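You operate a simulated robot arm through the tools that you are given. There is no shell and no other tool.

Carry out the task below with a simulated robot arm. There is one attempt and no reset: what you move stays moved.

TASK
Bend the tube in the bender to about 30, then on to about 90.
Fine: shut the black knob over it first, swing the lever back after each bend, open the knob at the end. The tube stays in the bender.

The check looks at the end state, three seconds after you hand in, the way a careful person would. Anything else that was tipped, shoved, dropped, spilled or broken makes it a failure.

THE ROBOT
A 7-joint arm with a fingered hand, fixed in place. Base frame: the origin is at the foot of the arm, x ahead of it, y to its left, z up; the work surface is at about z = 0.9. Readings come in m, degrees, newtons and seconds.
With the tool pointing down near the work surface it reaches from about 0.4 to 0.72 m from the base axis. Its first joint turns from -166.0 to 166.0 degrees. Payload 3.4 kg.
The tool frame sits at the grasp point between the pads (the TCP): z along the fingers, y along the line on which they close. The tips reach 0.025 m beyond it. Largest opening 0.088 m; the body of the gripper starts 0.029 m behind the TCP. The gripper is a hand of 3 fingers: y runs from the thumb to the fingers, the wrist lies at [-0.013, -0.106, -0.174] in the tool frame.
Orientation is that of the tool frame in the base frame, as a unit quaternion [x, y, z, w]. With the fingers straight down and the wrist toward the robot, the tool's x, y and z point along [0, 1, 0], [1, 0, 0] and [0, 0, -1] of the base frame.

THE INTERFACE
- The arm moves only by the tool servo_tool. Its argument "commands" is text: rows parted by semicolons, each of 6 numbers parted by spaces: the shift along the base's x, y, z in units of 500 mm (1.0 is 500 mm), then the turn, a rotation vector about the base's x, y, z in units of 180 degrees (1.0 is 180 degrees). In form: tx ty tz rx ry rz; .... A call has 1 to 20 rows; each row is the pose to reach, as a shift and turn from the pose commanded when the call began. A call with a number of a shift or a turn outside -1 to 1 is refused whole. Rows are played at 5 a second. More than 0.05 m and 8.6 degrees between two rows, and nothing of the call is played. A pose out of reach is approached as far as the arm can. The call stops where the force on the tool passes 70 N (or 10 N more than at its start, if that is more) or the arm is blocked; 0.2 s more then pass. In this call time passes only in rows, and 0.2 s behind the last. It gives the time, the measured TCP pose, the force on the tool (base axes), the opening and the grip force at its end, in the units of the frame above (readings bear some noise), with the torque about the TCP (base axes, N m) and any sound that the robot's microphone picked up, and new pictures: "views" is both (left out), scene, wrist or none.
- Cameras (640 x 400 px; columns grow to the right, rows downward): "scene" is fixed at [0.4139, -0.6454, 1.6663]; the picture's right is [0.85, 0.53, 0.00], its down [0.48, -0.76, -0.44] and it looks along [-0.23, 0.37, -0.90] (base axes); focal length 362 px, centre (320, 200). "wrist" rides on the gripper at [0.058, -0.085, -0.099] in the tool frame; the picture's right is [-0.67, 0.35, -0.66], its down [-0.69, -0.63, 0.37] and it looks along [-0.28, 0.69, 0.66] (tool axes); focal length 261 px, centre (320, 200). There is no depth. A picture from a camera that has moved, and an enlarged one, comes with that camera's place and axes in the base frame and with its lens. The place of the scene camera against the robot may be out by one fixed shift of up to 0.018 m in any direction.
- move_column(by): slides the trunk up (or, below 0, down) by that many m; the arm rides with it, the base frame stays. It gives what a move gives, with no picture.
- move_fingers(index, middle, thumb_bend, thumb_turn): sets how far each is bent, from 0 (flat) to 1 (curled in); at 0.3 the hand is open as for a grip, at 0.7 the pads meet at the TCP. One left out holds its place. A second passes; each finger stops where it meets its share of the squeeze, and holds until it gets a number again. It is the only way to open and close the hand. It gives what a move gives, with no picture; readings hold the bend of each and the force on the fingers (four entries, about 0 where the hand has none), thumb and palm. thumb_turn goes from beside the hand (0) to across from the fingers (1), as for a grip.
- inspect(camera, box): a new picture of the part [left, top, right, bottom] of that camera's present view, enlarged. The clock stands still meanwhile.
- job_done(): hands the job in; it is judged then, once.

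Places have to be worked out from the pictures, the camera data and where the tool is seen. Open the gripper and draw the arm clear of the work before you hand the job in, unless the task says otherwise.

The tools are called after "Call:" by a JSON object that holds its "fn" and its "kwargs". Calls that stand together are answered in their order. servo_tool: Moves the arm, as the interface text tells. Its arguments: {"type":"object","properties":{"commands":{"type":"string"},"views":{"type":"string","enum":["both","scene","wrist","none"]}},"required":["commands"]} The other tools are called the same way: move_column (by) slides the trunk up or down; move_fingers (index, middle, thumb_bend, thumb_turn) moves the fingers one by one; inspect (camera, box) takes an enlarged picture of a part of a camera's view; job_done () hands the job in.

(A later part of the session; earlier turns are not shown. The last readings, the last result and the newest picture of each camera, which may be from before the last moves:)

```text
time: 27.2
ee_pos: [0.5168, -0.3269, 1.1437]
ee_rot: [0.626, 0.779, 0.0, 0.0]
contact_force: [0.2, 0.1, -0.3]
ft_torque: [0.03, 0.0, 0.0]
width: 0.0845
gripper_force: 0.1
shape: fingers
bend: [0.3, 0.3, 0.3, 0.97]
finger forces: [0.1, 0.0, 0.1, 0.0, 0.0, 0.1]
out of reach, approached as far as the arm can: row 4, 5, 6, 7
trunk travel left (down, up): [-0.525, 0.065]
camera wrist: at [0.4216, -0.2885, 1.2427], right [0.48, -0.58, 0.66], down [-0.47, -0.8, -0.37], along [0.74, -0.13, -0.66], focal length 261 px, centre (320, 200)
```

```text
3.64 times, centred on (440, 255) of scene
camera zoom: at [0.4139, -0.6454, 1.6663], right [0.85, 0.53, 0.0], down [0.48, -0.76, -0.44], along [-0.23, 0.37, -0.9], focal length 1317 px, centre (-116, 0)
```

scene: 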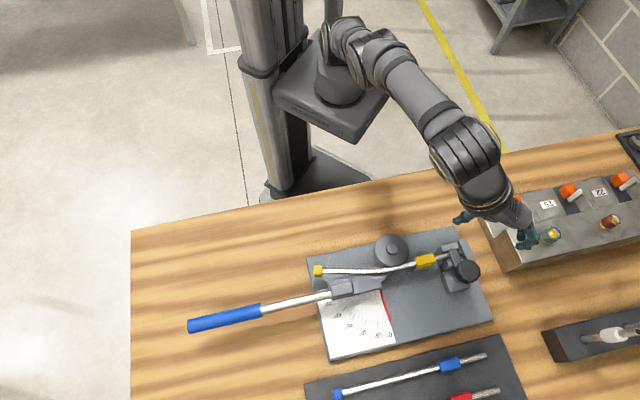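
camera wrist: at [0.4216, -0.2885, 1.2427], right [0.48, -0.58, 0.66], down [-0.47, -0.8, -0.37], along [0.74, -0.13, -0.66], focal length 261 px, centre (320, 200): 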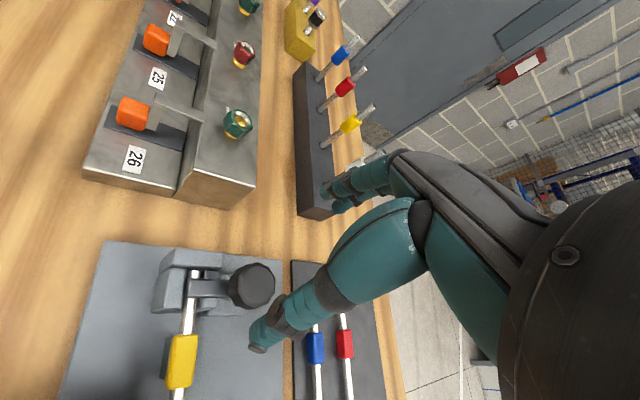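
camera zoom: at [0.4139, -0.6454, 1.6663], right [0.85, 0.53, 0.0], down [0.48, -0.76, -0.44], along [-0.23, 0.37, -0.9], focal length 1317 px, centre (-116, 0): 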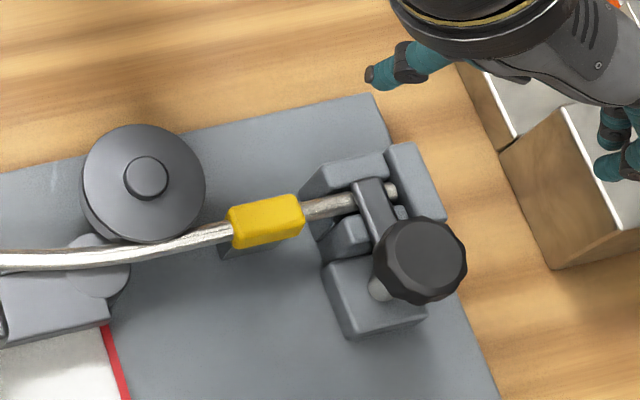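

The tab clearly bridges the tube now. Next I move over the lever shaft (unwinding yaw to -45°) at safe height to measure the lever from the wrist camera.

Call:
{"fn": "servo_tool", "kwargs": {"commands": "-0.0389 -0.0413 -0.0036 0 0 -0.0245; -0.0778 -0.0825 -0.0073 0 0 -0.0491; -0.1167 -0.1237 -0.0109 0 0 -0.0736; -0.1556 -0.165 -0.0146 0 0 -0.0982; -0.1945 -0.2062 -0.0182 0 0 -0.1227; -0.2334 -0.2475 -0.0219 0 0 -0.1472; -0.2722 -0.2887 -0.0255 0 0 -0.1718; -0.3111 -0.33 -0.0292 0 0 -0.1963; -0.35 -0.3712 -0.0328 0 0 -0.2208; -0.3889 -0.4125 -0.0365 0 0 -0.2454; -0.4278 -0.4537 -0.0401 0 0 -0.2699; -0.4667 -0.495 -0.0438 0 0 -0.2945; -0.5056 -0.5362 -0.0474 0 0 -0.319; -0.5056 -0.5362 -0.0474 0 0 -0.319", "views": "both"}}

```text
time: 30.2
ee_pos: [0.2603, -0.5796, 1.109]
ee_rot: [0.924, 0.382, 0.0, 0.0]
contact_force: [0.7, -0.4, -0.1]
ft_torque: [-0.03, 0.0, 0.01]
width: 0.0845
gripper_force: 0.0
shape: fingers
bend: [0.3, 0.3, 0.3, 0.97]
finger forces: [0.1, 0.0, 0.1, 0.0, 0.0, 0.0]
out of reach, approached as far as the arm can: row 11, 12, 13, 14
trunk travel left (down, up): [-0.525, 0.065]
camera wrist: at [0.2411, -0.478, 1.209], right [-0.23, -0.72, 0.66], down [-0.93, -0.04, -0.37], along [0.29, -0.69, -0.66], focal length 261 px, centre (320, 200)
```

scene: 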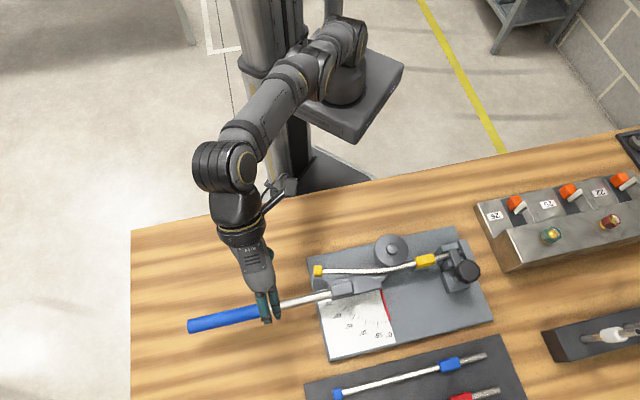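
wrist: 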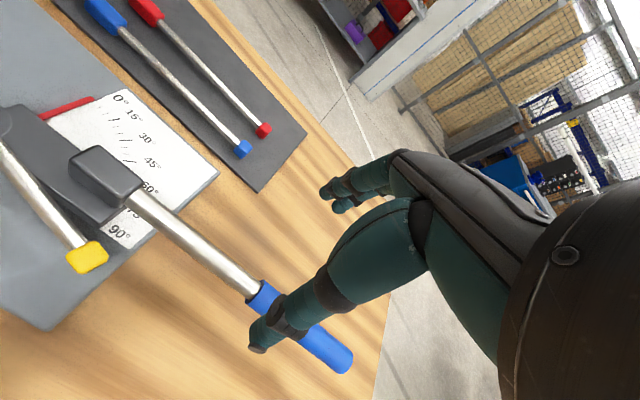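

From this view I place the lever axis at z ≈ 0.96, along the table direction at e2 ≈ 0.61 (shaft from e1 -0.12 to -0.27, blue grip to -0.40), pivot ≈ (0.400, -0.377). Before touching it, I'll rehearse the 0→90° arc in free air at z ≈ 1.11 with partial yaw to check reach.

Call:
{"fn": "servo_tool", "kwargs": {"commands": "0.027 0.004 0 0 0 0; 0.0536 0.008 0 0 0 0; -0.012 0.053 0 0 0 -0.0278; -0.0687 0.1088 0 0 0 -0.0556; -0.115 0.1737 0 0 0 -0.0833; -0.1492 0.2456 0 0 0 -0.1111; -0.1704 0.3222 0 0 0 -0.1389; -0.178 0.4014 0 0 0 -0.1667; -0.1717 0.4808 0 0 0 -0.1944; -0.152 0.5578 0 0 0 -0.2222; -0.1189 0.6303 0 0 0 -0.25; -0.1189 0.6303 0 0 0 -0.25", "views": "both"}}

```text
time: 32.8
ee_pos: [0.1986, -0.2638, 1.1071]
ee_rot: [1.0, 0.0, 0.001, 0.0]
contact_force: [-0.5, 1.0, 0.4]
ft_torque: [0.01, 0.02, 0.0]
width: 0.0845
gripper_force: 0.1
shape: fingers
bend: [0.3, 0.3, 0.3, 0.97]
finger forces: [0.0, 0.1, 0.0, 0.0, 0.1, 0.0]
trunk travel left (down, up): [-0.525, 0.065]
camera wrist: at [0.2562, -0.1788, 1.2067], right [-0.67, -0.35, 0.66], down [-0.68, 0.63, -0.37], along [-0.29, -0.69, -0.66], focal length 261 px, centre (320, 200)
```

scene: 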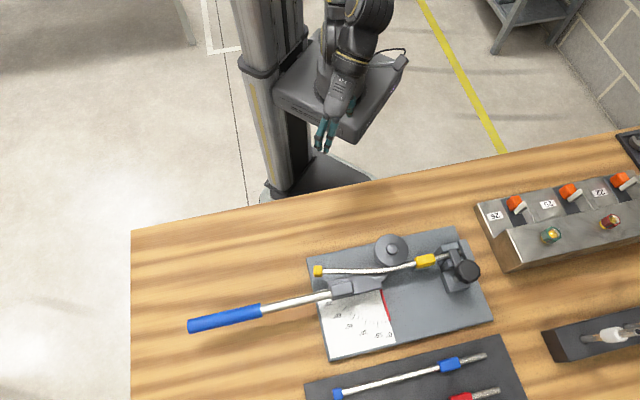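
wrist: 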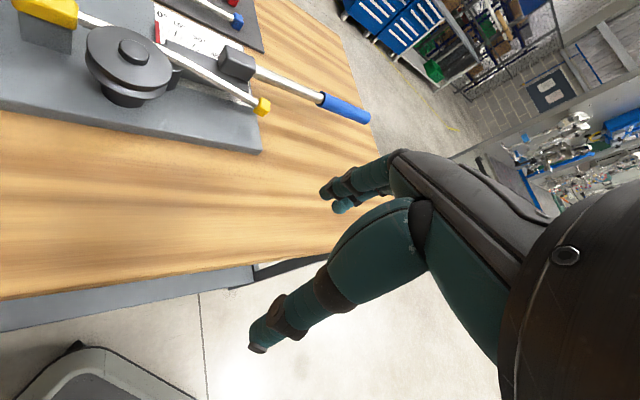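

The whole arc rehearsal stayed within reach, with yaw going -45→-90°. I'll zoom in to check clearance between the hand and the robot's own platform near the 90° end.

Call:
{"fn": "inspect", "kwargs": {"camera": "scene", "box": [230, 0, 430, 200]}}

Call:
{"fn": "inspect", "kwargs": {"camera": "wrist", "box": [0, 0, 380, 240]}}

```text
2.00 times, centred on (330, 100) of scene
camera zoom: at [0.4139, -0.6454, 1.6663], right [0.85, 0.53, 0.0], down [0.48, -0.76, -0.44], along [-0.23, 0.37, -0.9], focal length 724 px, centre (300, 400)
```

zoom: 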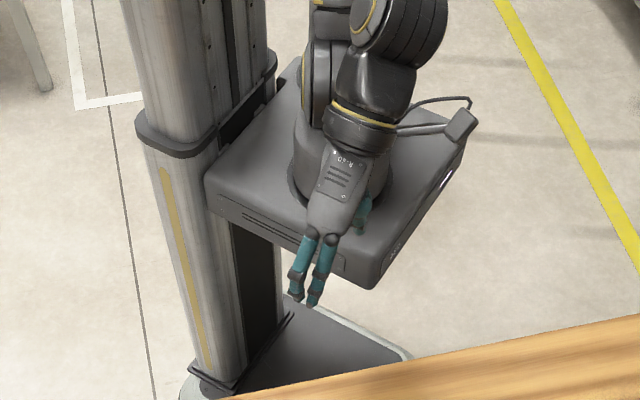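

```text
1.67 times, centred on (190, 120) of wrist
camera zoom: at [0.2562, -0.1788, 1.2067], right [-0.67, -0.35, 0.66], down [-0.68, 0.63, -0.37], along [-0.29, -0.69, -0.66], focal length 434 px, centre (537, 333)
```

zoom: 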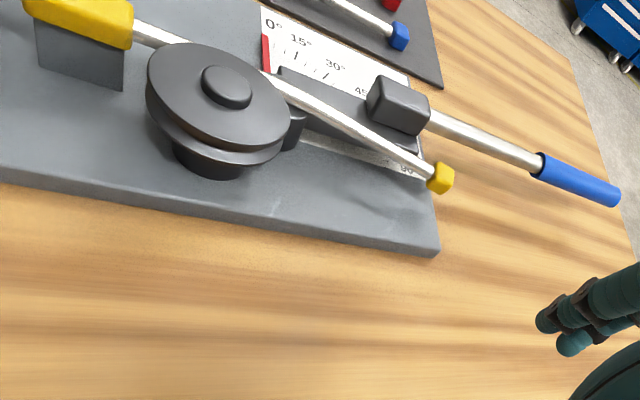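

Clearance near the platform looks adequate. I'll retrace the arc in the air back over the lever shaft (s ≈ 0.24 m from the pivot), yaw -45°.

Call:
{"fn": "servo_tool", "kwargs": {"commands": "-0.0331 -0.0725 0 0 0 0.0278; -0.0528 -0.1495 0 0 0 0.0556; -0.0591 -0.2289 0 0 0 0.0833; -0.0515 -0.3081 0 0 0 0.1111; -0.0303 -0.3847 0 0 0 0.1389; 0.0039 -0.4566 0 0 0 0.1667; 0.0502 -0.5215 0 0 0 0.1944; 0.1069 -0.5773 0 0 0 0.2222; 0.1725 -0.6223 0 0 0 0.25; 0.1442 -0.6506 -0.04 0 0 0.25; 0.1442 -0.6506 -0.08 0 0 0.25; 0.1442 -0.6506 -0.08 0 0 0.25", "views": "both"}}

Call:
{"fn": "inspect", "kwargs": {"camera": "wrist", "box": [140, 180, 380, 400]}}

Call:
{"fn": "inspect", "kwargs": {"camera": "scene", "box": [180, 220, 380, 360]}}

```text
time: 35.4
ee_pos: [0.2735, -0.5885, 1.0689]
ee_rot: [0.924, 0.383, 0.0, 0.0]
contact_force: [0.1, 0.0, -0.9]
ft_torque: [0.01, -0.01, -0.03]
width: 0.0848
gripper_force: 0.1
shape: fingers
bend: [0.3, 0.3, 0.3, 0.97]
finger forces: [0.0, 0.0, 0.0, 0.1, 0.1, 0.0]
out of reach, approached as far as the arm can: row 9, 10
trunk travel left (down, up): [-0.525, 0.065]
camera wrist: at [0.2546, -0.4872, 1.1687], right [-0.23, -0.72, 0.66], down [-0.93, -0.04, -0.37], along [0.29, -0.69, -0.66], focal length 261 px, centre (320, 200)
```

scene: 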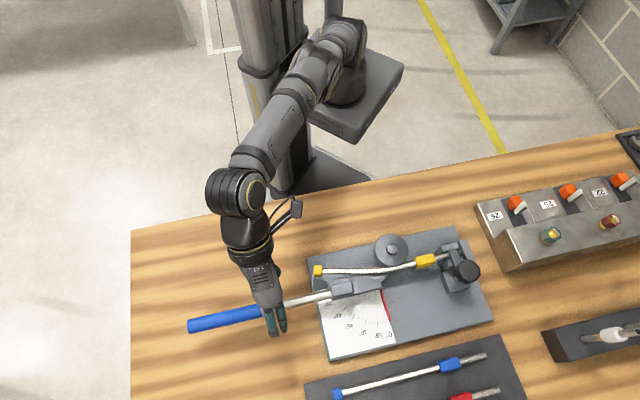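
wrist: 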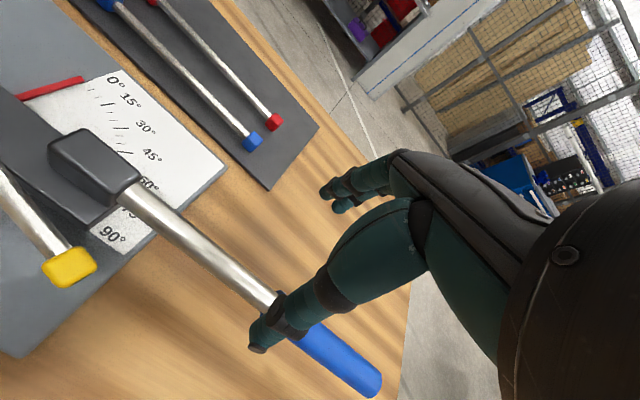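

```text
1.82 times, centred on (260, 290) of wrist
camera zoom: at [0.2546, -0.4872, 1.1687], right [-0.23, -0.72, 0.66], down [-0.93, -0.04, -0.37], along [0.29, -0.69, -0.66], focal length 474 px, centre (429, 36)
```

zoom: 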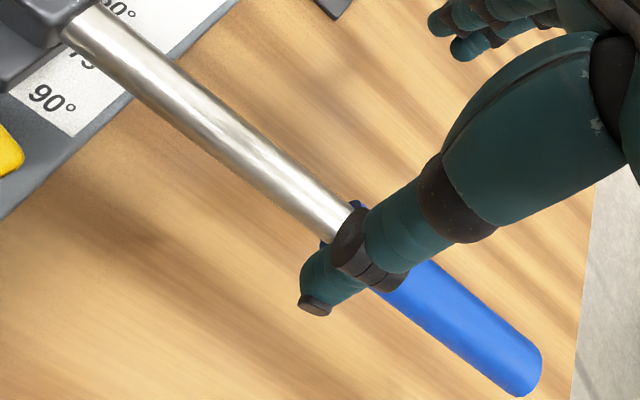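

```text
2.86 times, centred on (280, 290) of scene
camera zoom: at [0.4139, -0.6454, 1.6663], right [0.85, 0.53, 0.0], down [0.48, -0.76, -0.44], along [-0.23, 0.37, -0.9], focal length 1035 px, centre (434, -57)
```

zoom: 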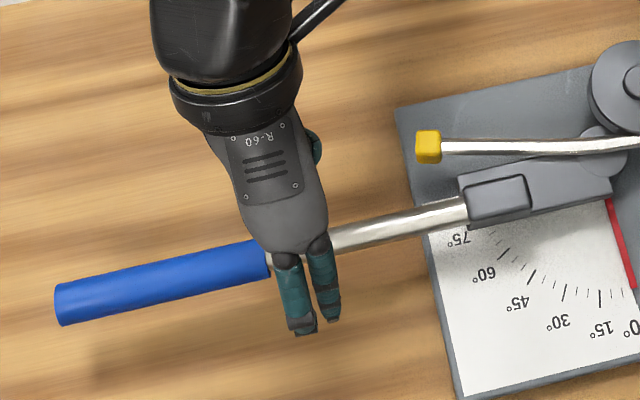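

The hand is centred over the lever axis (e2 ≈ 0.609, z ≈ 0.96). Descending so the shaft sits between thumb (robot side) and fingers (far side).

Call:
{"fn": "servo_tool", "kwargs": {"commands": "0 0 -0.04 0 0 0; 0 0 -0.08 0 0 0; 0 0 -0.12 0 0 0; 0 0 -0.16 0 0 0; 0 0 -0.19 0 0 0; 0 0 -0.21 0 0 0; 0 0 -0.21 0 0 0", "views": "both"}}

Call:
{"fn": "inspect", "kwargs": {"camera": "wrist", "box": [140, 180, 380, 400]}}

Call:
{"fn": "inspect", "kwargs": {"camera": "scene", "box": [180, 220, 380, 360]}}

```text
time: 37.0
ee_pos: [0.271, -0.5903, 0.9636]
ee_rot: [0.924, 0.382, -0.001, 0.0]
contact_force: [0.0, -0.9, 0.2]
ft_torque: [0.0, -0.01, -0.01]
width: 0.0843
gripper_force: 0.0
shape: fingers
bend: [0.3, 0.3, 0.3, 0.97]
finger forces: [0.0, 0.0, 0.0, 0.0, 0.0, 0.0]
trunk travel left (down, up): [-0.525, 0.065]
camera wrist: at [0.2527, -0.4888, 1.0635], right [-0.23, -0.72, 0.66], down [-0.93, -0.04, -0.37], along [0.29, -0.69, -0.66], focal length 261 px, centre (320, 200)
```

scene: 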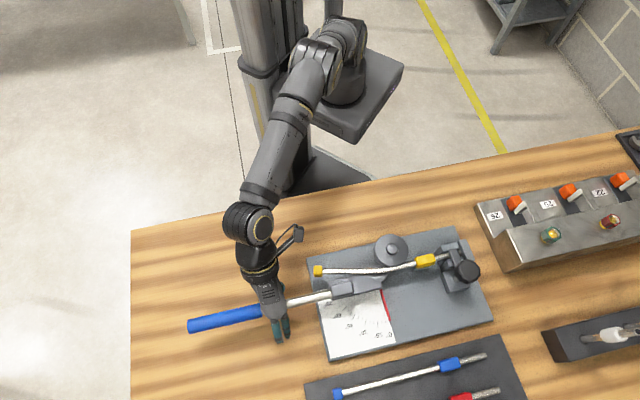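
wrist: 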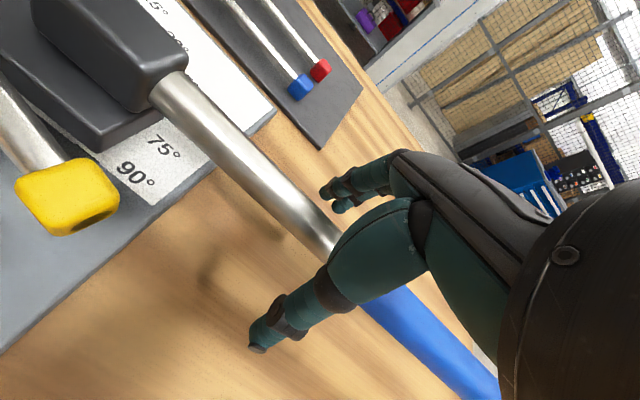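

```text
1.82 times, centred on (260, 290) of wrist
camera zoom: at [0.2527, -0.4888, 1.0635], right [-0.23, -0.72, 0.66], down [-0.93, -0.04, -0.37], along [0.29, -0.69, -0.66], focal length 474 px, centre (429, 36)
```

zoom: 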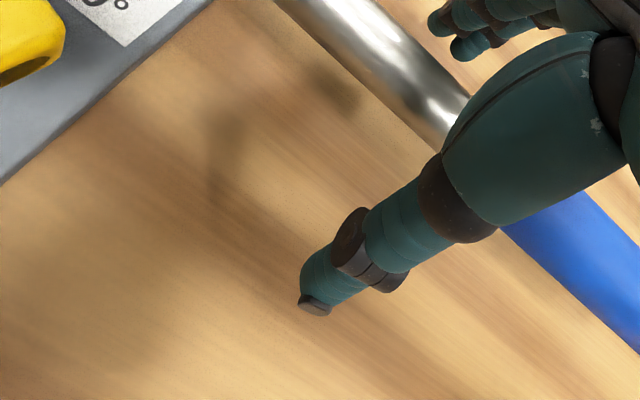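

```text
2.86 times, centred on (280, 290) of scene
camera zoom: at [0.4139, -0.6454, 1.6663], right [0.85, 0.53, 0.0], down [0.48, -0.76, -0.44], along [-0.23, 0.37, -0.9], focal length 1035 px, centre (434, -57)
```

zoom: 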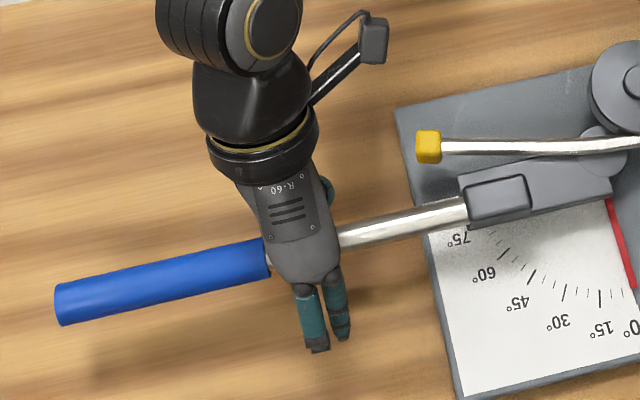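

The shaft is right at the TCP. I'll close to a loose cage around it (not a hard squeeze), so the hand can pull and push the lever without regrasping.

Call:
{"fn": "move_fingers", "kwargs": {"index": 0.56, "middle": 0.56, "thumb_bend": 0.54}}

Call:
{"fn": "inspect", "kwargs": {"camera": "wrist", "box": [200, 160, 440, 340]}}

```text
time: 38.0
ee_pos: [0.2716, -0.59, 0.9648]
ee_rot: [0.924, 0.381, 0.001, 0.0]
contact_force: [0.0, -0.2, 0.1]
ft_torque: [-0.01, 0.02, 0.02]
width: 0.0311
gripper_force: 0.0
shape: fingers
bend: [0.56, 0.56, 0.54, 0.97]
finger forces: [0.1, 0.1, 0.1, 0.0, 0.0, 0.0]
trunk travel left (down, up): [-0.525, 0.065]
```

```text
2.22 times, centred on (320, 250) of wrist
camera zoom: at [0.2527, -0.4888, 1.0638], right [-0.23, -0.72, 0.66], down [-0.93, -0.04, -0.37], along [0.29, -0.69, -0.66], focal length 579 px, centre (320, 89)
```

zoom: 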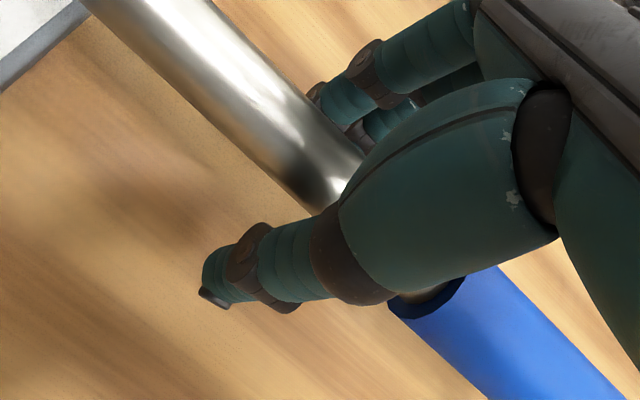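

Caged without contact. I'll pull the first ~9° along the arc and watch the force and the pointer.

Call:
{"fn": "servo_tool", "kwargs": {"commands": "-0.0218 0.0138 0 0 0 -0.01; -0.0428 0.0288 0 0 0 -0.02; -0.063 0.0448 0 0 0 -0.03; -0.063 0.0448 0 0 0 -0.03", "views": "both"}}

Call:
{"fn": "inspect", "kwargs": {"camera": "scene", "box": [260, 220, 460, 360]}}

```text
time: 39.0
ee_pos: [0.241, -0.5681, 0.9659]
ee_rot: [0.941, 0.337, 0.001, 0.001]
contact_force: [0.8, 0.2, -1.1]
ft_torque: [0.0, -0.02, -0.02]
width: 0.0316
gripper_force: 0.2
shape: fingers
bend: [0.55, 0.56, 0.54, 0.97]
finger forces: [0.6, 0.0, 0.0, 0.0, 0.1, 0.0]
trunk travel left (down, up): [-0.525, 0.065]
camera wrist: at [0.2316, -0.4656, 1.0655], right [-0.29, -0.7, 0.66], down [-0.93, 0.05, -0.37], along [0.22, -0.72, -0.66], focal length 261 px, centre (320, 200)
```

scene: 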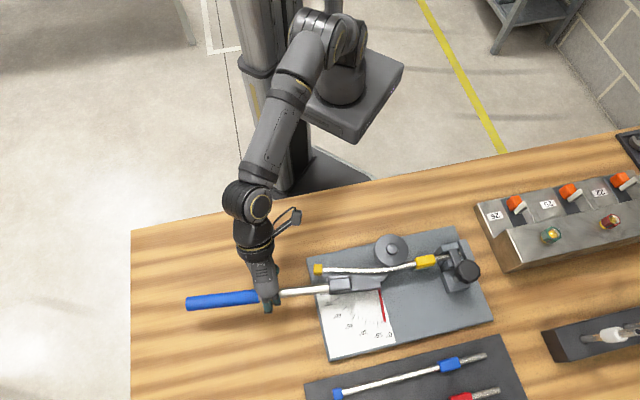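
wrist: 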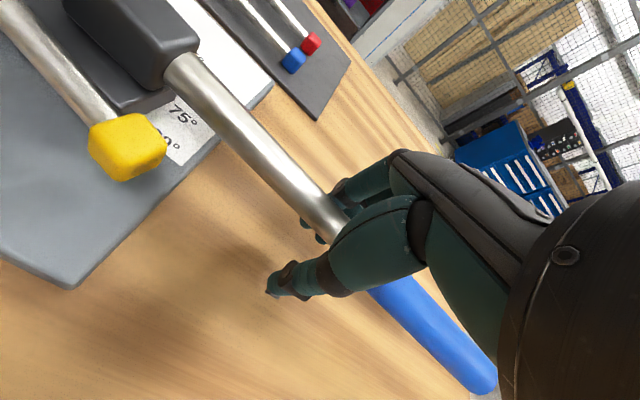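

```text
2.86 times, centred on (360, 290) of scene
camera zoom: at [0.4139, -0.6454, 1.6663], right [0.85, 0.53, 0.0], down [0.48, -0.76, -0.44], along [-0.23, 0.37, -0.9], focal length 1035 px, centre (206, -57)
```

zoom: 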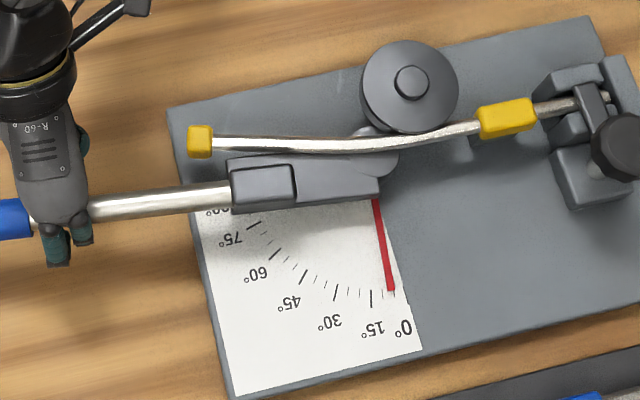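

Nearly no force yet (free travel), pointer around 7°. Continuing along the arc to ~21°.

Call:
{"fn": "servo_tool", "kwargs": {"commands": "-0.0194 0.0171 0 0 0 -0.01; -0.0378 0.0351 0 0 0 -0.02; -0.0553 0.0541 0 0 0 -0.03; -0.0717 0.074 0 0 0 -0.04; -0.0717 0.074 0 0 0 -0.04", "views": "both"}}

Call:
{"fn": "inspect", "kwargs": {"camera": "scene", "box": [260, 220, 460, 360]}}

```text
time: 40.2
ee_pos: [0.209, -0.5317, 0.9663]
ee_rot: [0.96, 0.279, 0.0, 0.0]
contact_force: [8.0, -8.2, 0.3]
ft_torque: [0.03, 0.01, -0.02]
width: 0.0408
gripper_force: 5.9
shape: fingers
bend: [0.46, 0.56, 0.54, 0.97]
finger forces: [10.9, 0.0, 0.1, 0.0, 0.1, 0.1]
trunk travel left (down, up): [-0.525, 0.065]
camera wrist: at [0.2117, -0.4292, 1.0652], right [-0.38, -0.65, 0.66], down [-0.92, 0.16, -0.37], along [0.13, -0.74, -0.66], focal length 261 px, centre (320, 200)
```

scene: 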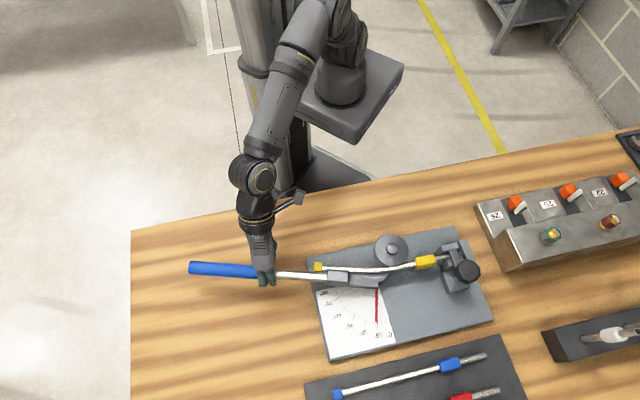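
wrist: 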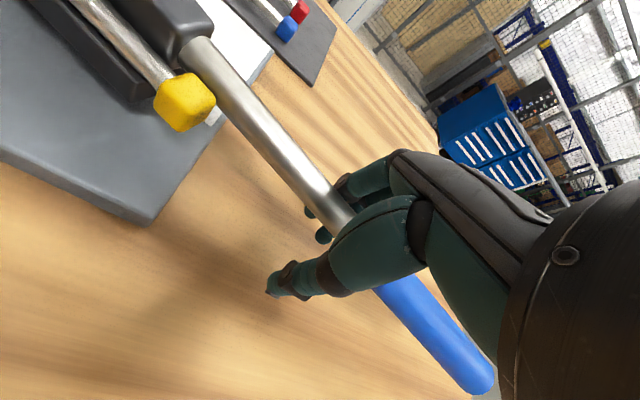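

```text
2.86 times, centred on (360, 290) of scene
camera zoom: at [0.4139, -0.6454, 1.6663], right [0.85, 0.53, 0.0], down [0.48, -0.76, -0.44], along [-0.23, 0.37, -0.9], focal length 1035 px, centre (206, -57)
```

zoom: 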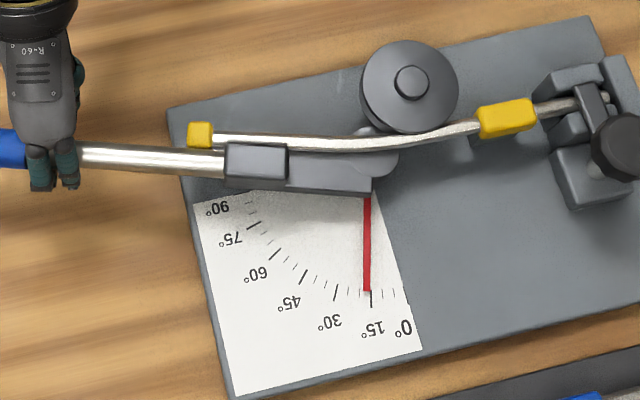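

Force is ~11 N and the index alone carries it (bent back to 0.46, pointer ≈ 16°). I'll bring the middle finger in so both share the load.

Call:
{"fn": "move_fingers", "kwargs": {"index": 0.62, "middle": 0.68}}

Call:
{"fn": "inspect", "kwargs": {"camera": "scene", "box": [260, 220, 460, 360]}}

```text
time: 41.2
ee_pos: [0.208, -0.5311, 0.9642]
ee_rot: [0.96, 0.279, -0.001, -0.001]
contact_force: [7.6, -6.3, -0.1]
ft_torque: [-0.01, 0.01, -0.05]
width: 0.033
gripper_force: 4.6
shape: fingers
bend: [0.53, 0.67, 0.54, 0.97]
finger forces: [8.3, 0.9, 0.1, 0.0, 0.0, 0.1]
trunk travel left (down, up): [-0.525, 0.065]
```

```text
2.86 times, centred on (360, 290) of scene
camera zoom: at [0.4139, -0.6454, 1.6663], right [0.85, 0.53, 0.0], down [0.48, -0.76, -0.44], along [-0.23, 0.37, -0.9], focal length 1035 px, centre (206, -57)
```

zoom: 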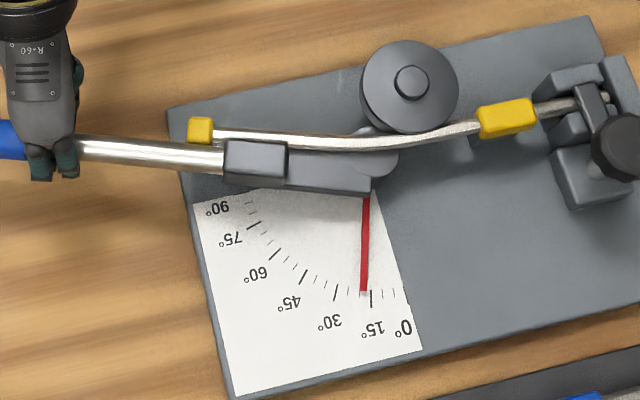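

Both fingers now engage, pointer ≈ 18°. I'll continue the arc to ~27° hand angle while turning the hand to stay square to the lever.

Call:
{"fn": "servo_tool", "kwargs": {"commands": "-0.0077 0.0103 0 0 0 -0.015; -0.0154 0.0207 0 0 0 -0.03; -0.0225 0.0314 0 0 0 -0.045; -0.0297 0.0422 0 0 0 -0.055; -0.0297 0.0422 0 0 0 -0.055", "views": "both"}}

Call:
{"fn": "inspect", "kwargs": {"camera": "scene", "box": [260, 220, 460, 360]}}

```text
time: 42.4
ee_pos: [0.1929, -0.5103, 0.965]
ee_rot: [0.981, 0.195, -0.001, -0.001]
contact_force: [14.9, -4.3, -0.2]
ft_torque: [0.0, 0.01, 0.24]
width: 0.0319
gripper_force: 6.4
shape: fingers
bend: [0.54, 0.66, 0.54, 0.97]
finger forces: [7.0, 5.2, 0.0, 0.0, 0.0, 0.0]
trunk travel left (down, up): [-0.525, 0.065]
camera wrist: at [0.2143, -0.4095, 1.064], right [-0.48, -0.58, 0.66], down [-0.87, 0.32, -0.36], along [0.0, -0.75, -0.66], focal length 261 px, centre (320, 200)
```

scene: 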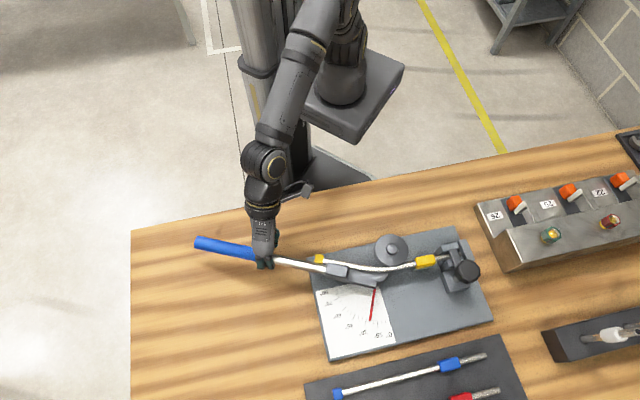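
wrist: 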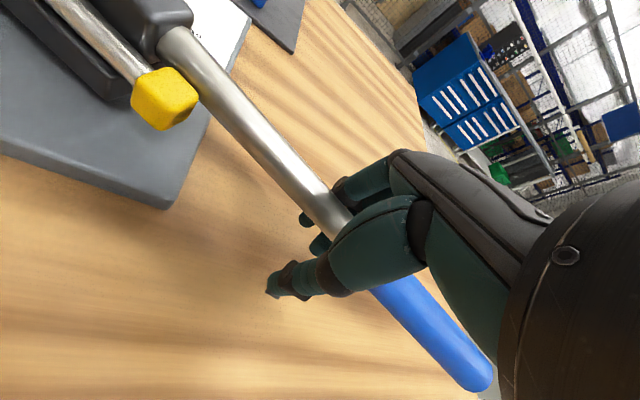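

```text
2.86 times, centred on (360, 290) of scene
camera zoom: at [0.4139, -0.6454, 1.6663], right [0.85, 0.53, 0.0], down [0.48, -0.76, -0.44], along [-0.23, 0.37, -0.9], focal length 1035 px, centre (206, -57)
```

zoom: 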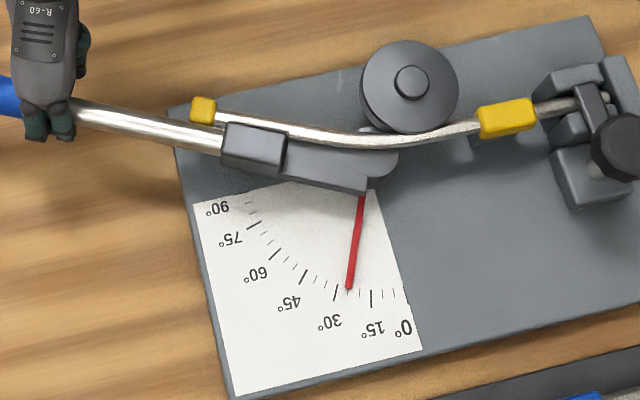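

Force ~15 N, fingers sharing, pointer ≈ 25°. Continuing to a hand angle of 33° (pointer just past 30°).

Call:
{"fn": "servo_tool", "kwargs": {"commands": "-0.0066 0.0111 0 0 0 -0.0085; -0.0131 0.0222 0 0 0 -0.017; -0.0191 0.0336 0 0 0 -0.025; -0.0251 0.0451 0 0 0 -0.033; -0.0251 0.0451 0 0 0 -0.033", "views": "both"}}

Call:
{"fn": "inspect", "kwargs": {"camera": "scene", "box": [310, 240, 430, 340]}}

```text
time: 43.6
ee_pos: [0.1799, -0.4874, 0.963]
ee_rot: [0.99, 0.144, -0.001, 0.0]
contact_force: [10.1, -5.7, -4.4]
ft_torque: [0.12, -0.01, 0.12]
width: 0.0306
gripper_force: 5.2
shape: fingers
bend: [0.56, 0.66, 0.54, 0.97]
finger forces: [5.7, 4.1, 0.0, 0.0, 0.0, 0.0]
trunk travel left (down, up): [-0.525, 0.065]
camera wrist: at [0.2111, -0.3899, 1.0635], right [-0.54, -0.53, 0.66], down [-0.84, 0.41, -0.36], along [-0.08, -0.75, -0.66], focal length 261 px, centre (320, 200)
```

scene: 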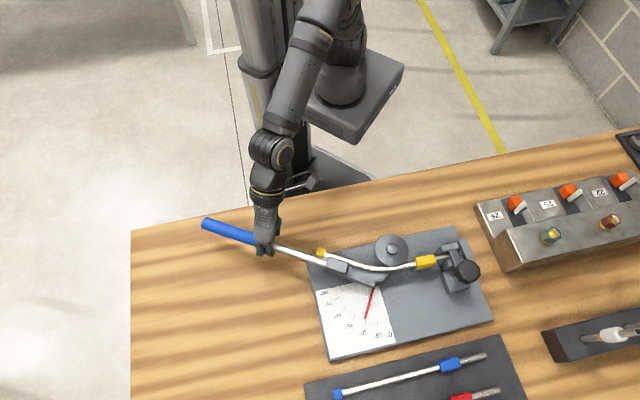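
wrist: 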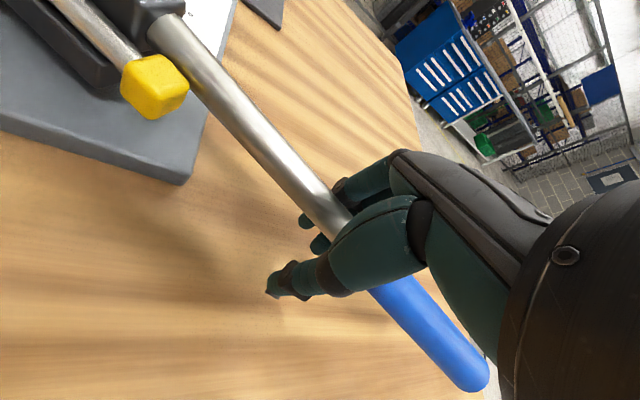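

```text
4.00 times, centred on (370, 290) of scene
camera zoom: at [0.4139, -0.6454, 1.6663], right [0.85, 0.53, 0.0], down [0.48, -0.76, -0.44], along [-0.23, 0.37, -0.9], focal length 1448 px, centre (120, -160)
```

zoom: 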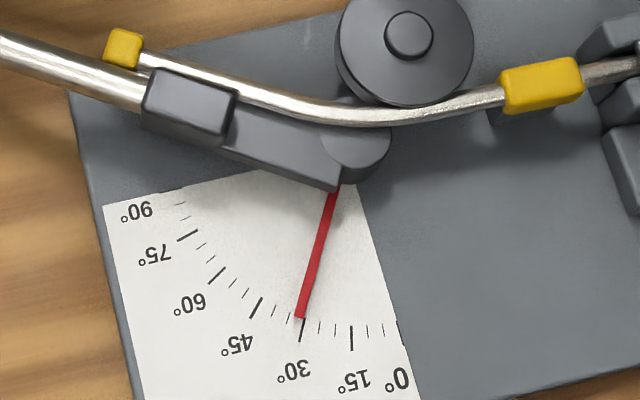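

The pointer reads about 31–32°. I'll ease the lever back ~9–12° and look at how much the tube springs back.

Call:
{"fn": "servo_tool", "kwargs": {"commands": "0.012 -0.0229 0 0 0 0.016; 0.0251 -0.0451 0 0 0 0.033; 0.0394 -0.0666 0 0 0 0.05; 0.0547 -0.0873 0 0 0 0.066; 0.0547 -0.0873 0 0 0 0.066", "views": "scene"}}

Call:
{"fn": "inspect", "kwargs": {"camera": "scene", "box": [310, 240, 430, 340]}}

```text
time: 44.8
ee_pos: [0.2052, -0.531, 0.9649]
ee_rot: [0.969, 0.245, 0.0, 0.001]
contact_force: [-0.7, 0.7, 0.0]
ft_torque: [-0.03, -0.02, 0.0]
width: 0.0247
gripper_force: 0.3
shape: fingers
bend: [0.62, 0.68, 0.54, 0.98]
finger forces: [0.0, 0.0, 0.1, 0.0, 0.3, 0.1]
trunk travel left (down, up): [-0.525, 0.065]
```

scene: 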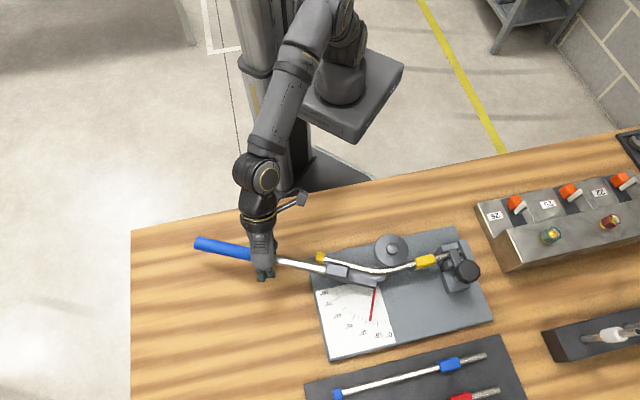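

```text
4.00 times, centred on (370, 290) of scene
camera zoom: at [0.4139, -0.6454, 1.6663], right [0.85, 0.53, 0.0], down [0.48, -0.76, -0.44], along [-0.23, 0.37, -0.9], focal length 1448 px, centre (120, -160)
```

zoom: 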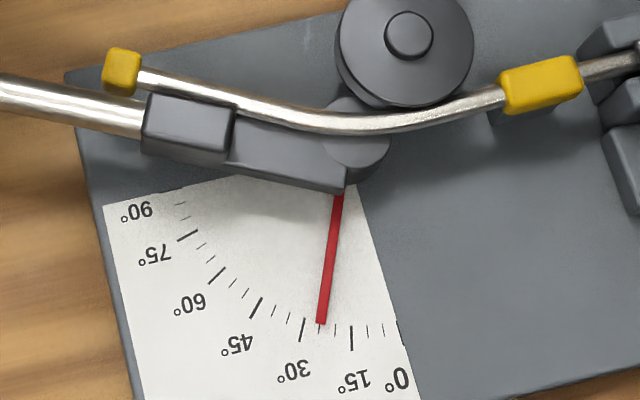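

Pointer now ~25° with the tube tail relaxed off the lever; I'll zoom closely to measure the actual tube angle after springback.

Call:
{"fn": "inspect", "kwargs": {"camera": "scene", "box": [330, 245, 394, 285]}}

Call:
{"fn": "inspect", "kwargs": {"camera": "scene", "box": [395, 235, 475, 285]}}

```text
10.00 times, centred on (362, 265) of scene
camera zoom: at [0.4139, -0.6454, 1.6663], right [0.85, 0.53, 0.0], down [0.48, -0.76, -0.44], along [-0.23, 0.37, -0.9], focal length 3621 px, centre (-100, -450)
```

zoom: 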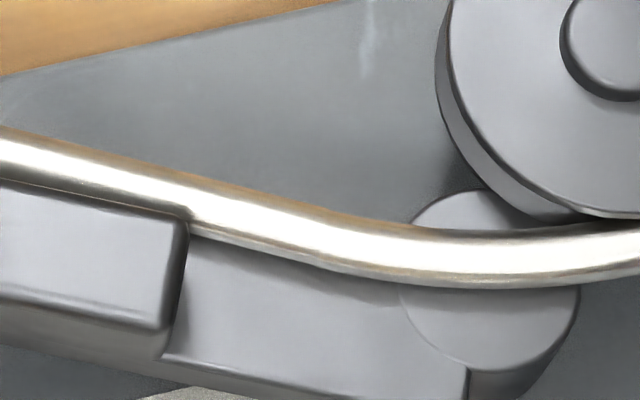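

```text
8.00 times, centred on (435, 260) of scene
camera zoom: at [0.4139, -0.6454, 1.6663], right [0.85, 0.53, 0.0], down [0.48, -0.76, -0.44], along [-0.23, 0.37, -0.9], focal length 2897 px, centre (-600, -280)
```

zoom: 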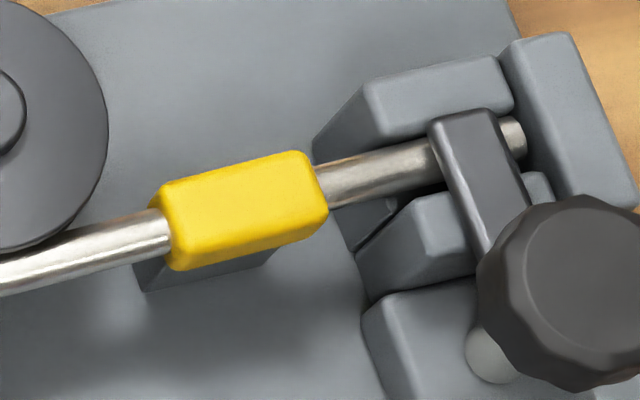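

Geometry check: pointer peaked at 31.8°, and the tube tail relaxed to roughly 30° versus its clamped part — right on target for the first bend. Now swinging the lever fully back toward 0°.

Call:
{"fn": "servo_tool", "kwargs": {"commands": "0.0164 -0.0199 0 0 0 0.0131; 0.0339 -0.0389 0 0 0 0.0262; 0.0524 -0.0569 0 0 0 0.0393; 0.0717 -0.074 0 0 0 0.0524; 0.0919 -0.09 0 0 0 0.0655; 0.113 -0.105 0 0 0 0.0786; 0.1347 -0.1188 0 0 0 0.092; 0.1347 -0.1188 0 0 0 0.092", "views": "both"}}

Call:
{"fn": "inspect", "kwargs": {"camera": "scene", "box": [310, 240, 430, 340]}}

```text
time: 46.6
ee_pos: [0.2732, -0.5908, 0.9648]
ee_rot: [0.924, 0.382, 0.0, 0.0]
contact_force: [0.0, 0.1, -0.3]
ft_torque: [0.03, 0.03, -0.02]
width: 0.0247
gripper_force: 0.4
shape: fingers
bend: [0.62, 0.68, 0.54, 0.98]
finger forces: [0.0, 0.0, 0.0, 0.1, 0.2, 0.0]
trunk travel left (down, up): [-0.525, 0.065]
camera wrist: at [0.2545, -0.4887, 1.0644], right [-0.23, -0.72, 0.66], down [-0.93, -0.04, -0.37], along [0.29, -0.69, -0.66], focal length 261 px, centre (320, 200)
```

scene: 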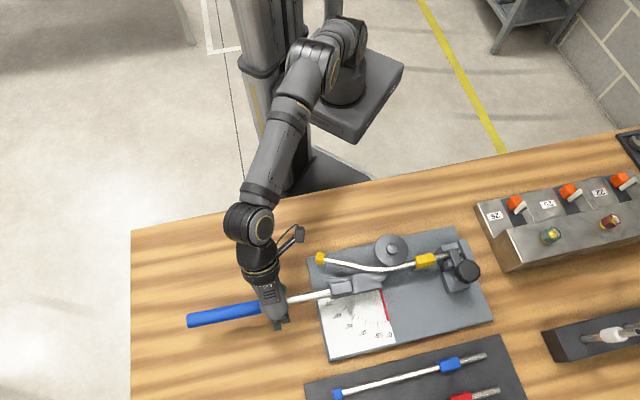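
wrist: 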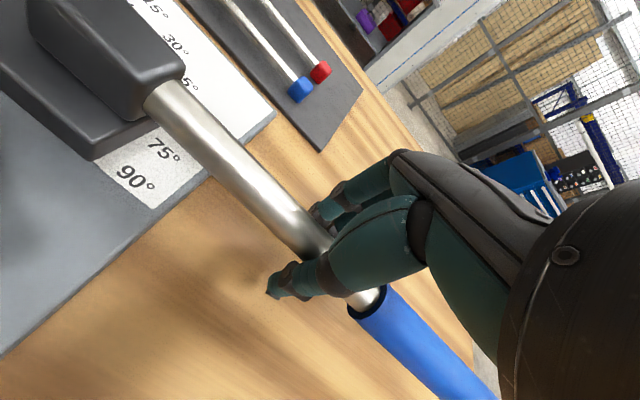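

```text
4.00 times, centred on (370, 290) of scene
camera zoom: at [0.4139, -0.6454, 1.6663], right [0.85, 0.53, 0.0], down [0.48, -0.76, -0.44], along [-0.23, 0.37, -0.9], focal length 1448 px, centre (120, -160)
```

zoom: 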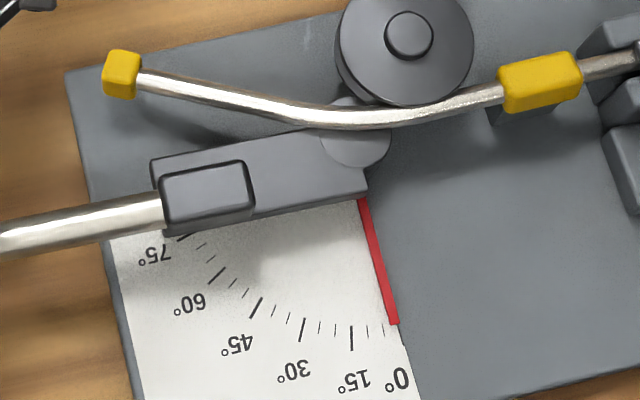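

The pointer is within ~2–3° of zero; pushing the last bit back until it rests at its 0° stop.

Call:
{"fn": "servo_tool", "kwargs": {"commands": "0.0075 -0.0043 0 0 0 0.003; 0.0149 -0.0086 0 0 0 0.006; 0.0225 -0.0126 0 0 0 0.009; 0.0225 -0.0126 0 0 0 0.009", "views": "none"}}

Call:
{"fn": "inspect", "kwargs": {"camera": "scene", "box": [310, 240, 430, 340]}}

Call:
{"fn": "inspect", "kwargs": {"camera": "scene", "box": [330, 245, 394, 285]}}

```text
time: 47.6
ee_pos: [0.283, -0.5959, 0.9654]
ee_rot: [0.918, 0.396, 0.0, 0.0]
contact_force: [-4.7, 3.5, -0.5]
ft_torque: [-0.01, -0.03, 0.03]
width: 0.0294
gripper_force: 2.8
shape: fingers
bend: [0.62, 0.68, 0.51, 0.98]
finger forces: [0.0, 0.0, 0.1, 0.1, 6.2, 0.0]
trunk travel left (down, up): [-0.525, 0.065]
```

```text
4.00 times, centred on (370, 290) of scene
camera zoom: at [0.4139, -0.6454, 1.6663], right [0.85, 0.53, 0.0], down [0.48, -0.76, -0.44], along [-0.23, 0.37, -0.9], focal length 1448 px, centre (120, -160)
```

zoom: 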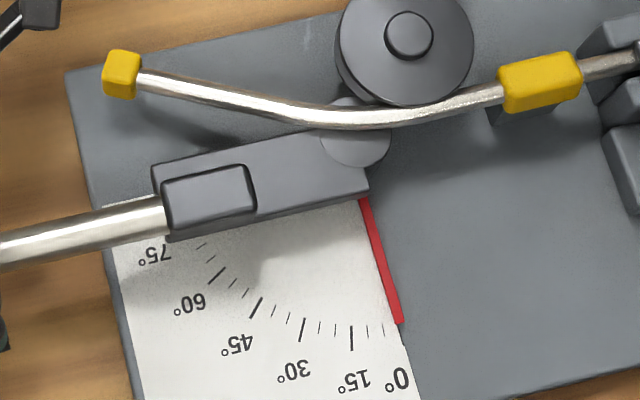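

```text
10.00 times, centred on (362, 265) of scene
camera zoom: at [0.4139, -0.6454, 1.6663], right [0.85, 0.53, 0.0], down [0.48, -0.76, -0.44], along [-0.23, 0.37, -0.9], focal length 3621 px, centre (-100, -450)
```

zoom: 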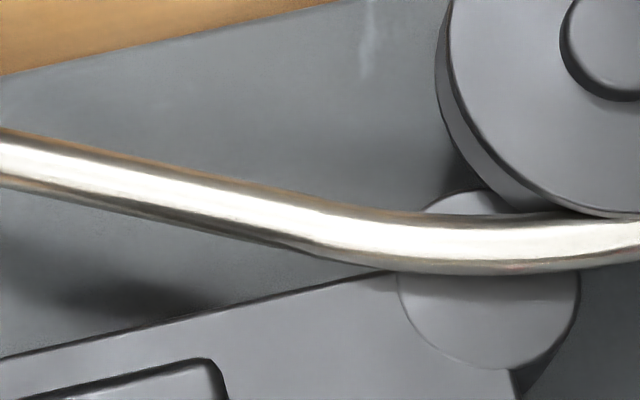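

The lever is at its 0° stop (light 6 N). Now a careful measurement of the tube's tail angle with the lever out of the way.

Call:
{"fn": "inspect", "kwargs": {"camera": "scene", "box": [310, 250, 350, 275]}}

Call:
{"fn": "inspect", "kwargs": {"camera": "scene", "box": [340, 252, 380, 277]}}

Call:
{"fn": "inspect", "kwargs": {"camera": "wrist", "box": [0, 0, 300, 300]}}

```text
16.00 times, centred on (330, 262) of scene
camera zoom: at [0.4139, -0.6454, 1.6663], right [0.85, 0.53, 0.0], down [0.48, -0.76, -0.44], along [-0.23, 0.37, -0.9], focal length 5794 px, centre (160, -800)
```

zoom: 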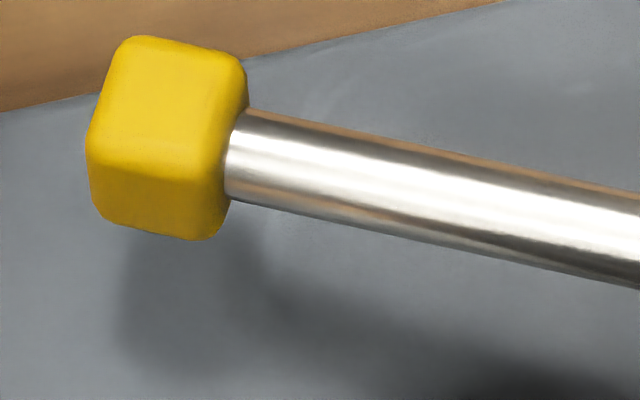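

```text
16.00 times, centred on (360, 264) of scene
camera zoom: at [0.4139, -0.6454, 1.6663], right [0.85, 0.53, 0.0], down [0.48, -0.76, -0.44], along [-0.23, 0.37, -0.9], focal length 5794 px, centre (-320, -832)
```

zoom: 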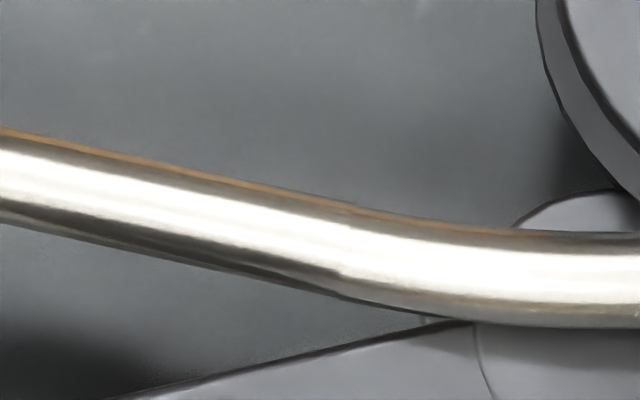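

```text
1.33 times, centred on (150, 150) of wrist
camera zoom: at [0.2606, -0.4954, 1.0649], right [-0.21, -0.73, 0.66], down [-0.93, -0.07, -0.37], along [0.31, -0.68, -0.66], focal length 348 px, centre (547, 267)
```

zoom: 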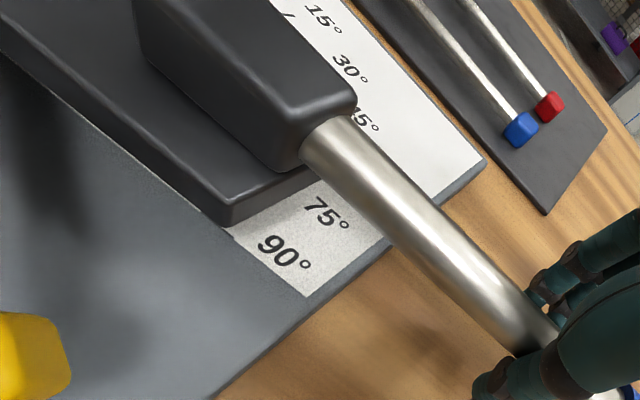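

Measured more carefully with the lever clear: tail ≈ 26–27° (springback ≈ 5° from the 31.8° peak). To get a true ~30° I'll repeat the stroke to a pointer of ~35–36°.

Call:
{"fn": "servo_tool", "kwargs": {"commands": "-0.0653 0.0414 0 0 0 -0.0377; -0.1049 0.0745 0 0 0 -0.0665; -0.1408 0.1115 0 0 0 -0.0952; -0.1726 0.1521 0 0 0 -0.124; -0.1869 0.1736 0 0 0 -0.138; -0.2 0.1958 0 0 0 -0.1526; -0.212 0.2187 0 0 0 -0.167; -0.2192 0.2343 0 0 0 -0.176; -0.2192 0.2343 0 0 0 -0.176", "views": "both"}}

Call:
{"fn": "inspect", "kwargs": {"camera": "scene", "box": [310, 240, 430, 340]}}

```text
time: 49.6
ee_pos: [0.176, -0.4791, 0.9639]
ee_rot: [0.992, 0.13, -0.001, 0.0]
contact_force: [8.1, -6.1, -0.6]
ft_torque: [0.01, 0.0, 0.13]
width: 0.0299
gripper_force: 4.5
shape: fingers
bend: [0.56, 0.66, 0.54, 0.98]
finger forces: [5.6, 2.6, 0.0, 0.0, 0.1, 0.0]
trunk travel left (down, up): [-0.525, 0.065]
camera wrist: at [0.2097, -0.3821, 1.0635], right [-0.56, -0.51, 0.66], down [-0.82, 0.43, -0.37], along [-0.1, -0.74, -0.66], focal length 261 px, centre (320, 200)
```

scene: 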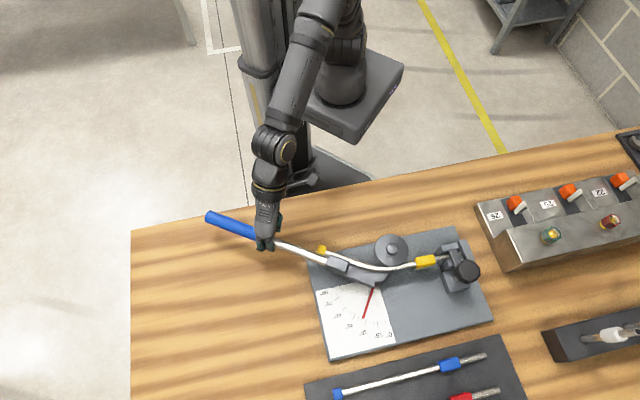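
wrist: 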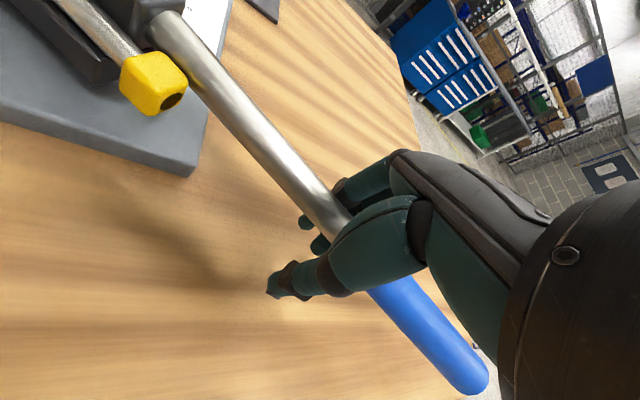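

```text
4.00 times, centred on (370, 290) of scene
camera zoom: at [0.4139, -0.6454, 1.6663], right [0.85, 0.53, 0.0], down [0.48, -0.76, -0.44], along [-0.23, 0.37, -0.9], focal length 1448 px, centre (120, -160)
```

zoom: 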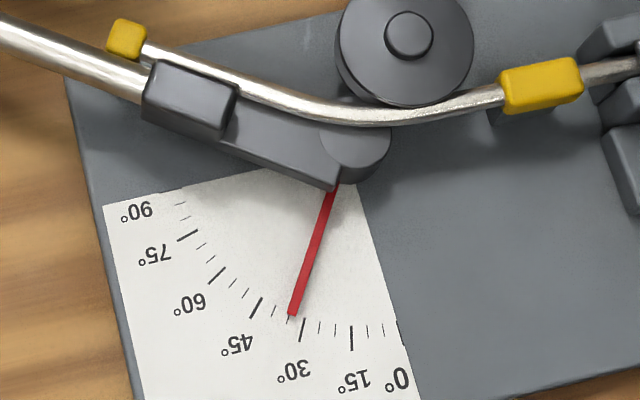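

Pointer ≈ 33.5°. Two more degrees to reach ~35.5–36°.

Call:
{"fn": "servo_tool", "kwargs": {"commands": "-0.0034 0.0079 0 0 0 -0.005; -0.0072 0.0168 0 0 0 -0.011; -0.0084 0.0198 0 0 0 -0.012; -0.0084 0.0198 0 0 0 -0.012", "views": "none"}}

Call:
{"fn": "inspect", "kwargs": {"camera": "scene", "box": [310, 240, 430, 340]}}

```text
time: 50.6
ee_pos: [0.1711, -0.4697, 0.9646]
ee_rot: [0.994, 0.11, -0.001, 0.0]
contact_force: [10.0, -8.7, -3.8]
ft_torque: [0.11, 0.05, 0.11]
width: 0.0305
gripper_force: 4.6
shape: fingers
bend: [0.56, 0.65, 0.54, 0.98]
finger forces: [6.2, 3.7, 0.0, 0.0, 0.0, 0.0]
trunk travel left (down, up): [-0.525, 0.065]
```

```text
4.00 times, centred on (370, 290) of scene
camera zoom: at [0.4139, -0.6454, 1.6663], right [0.85, 0.53, 0.0], down [0.48, -0.76, -0.44], along [-0.23, 0.37, -0.9], focal length 1448 px, centre (120, -160)
```

zoom: 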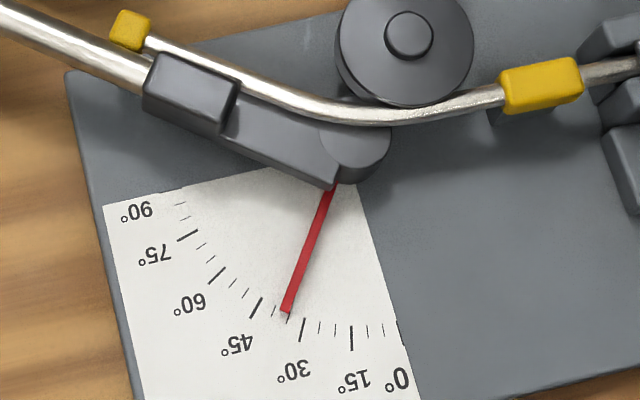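

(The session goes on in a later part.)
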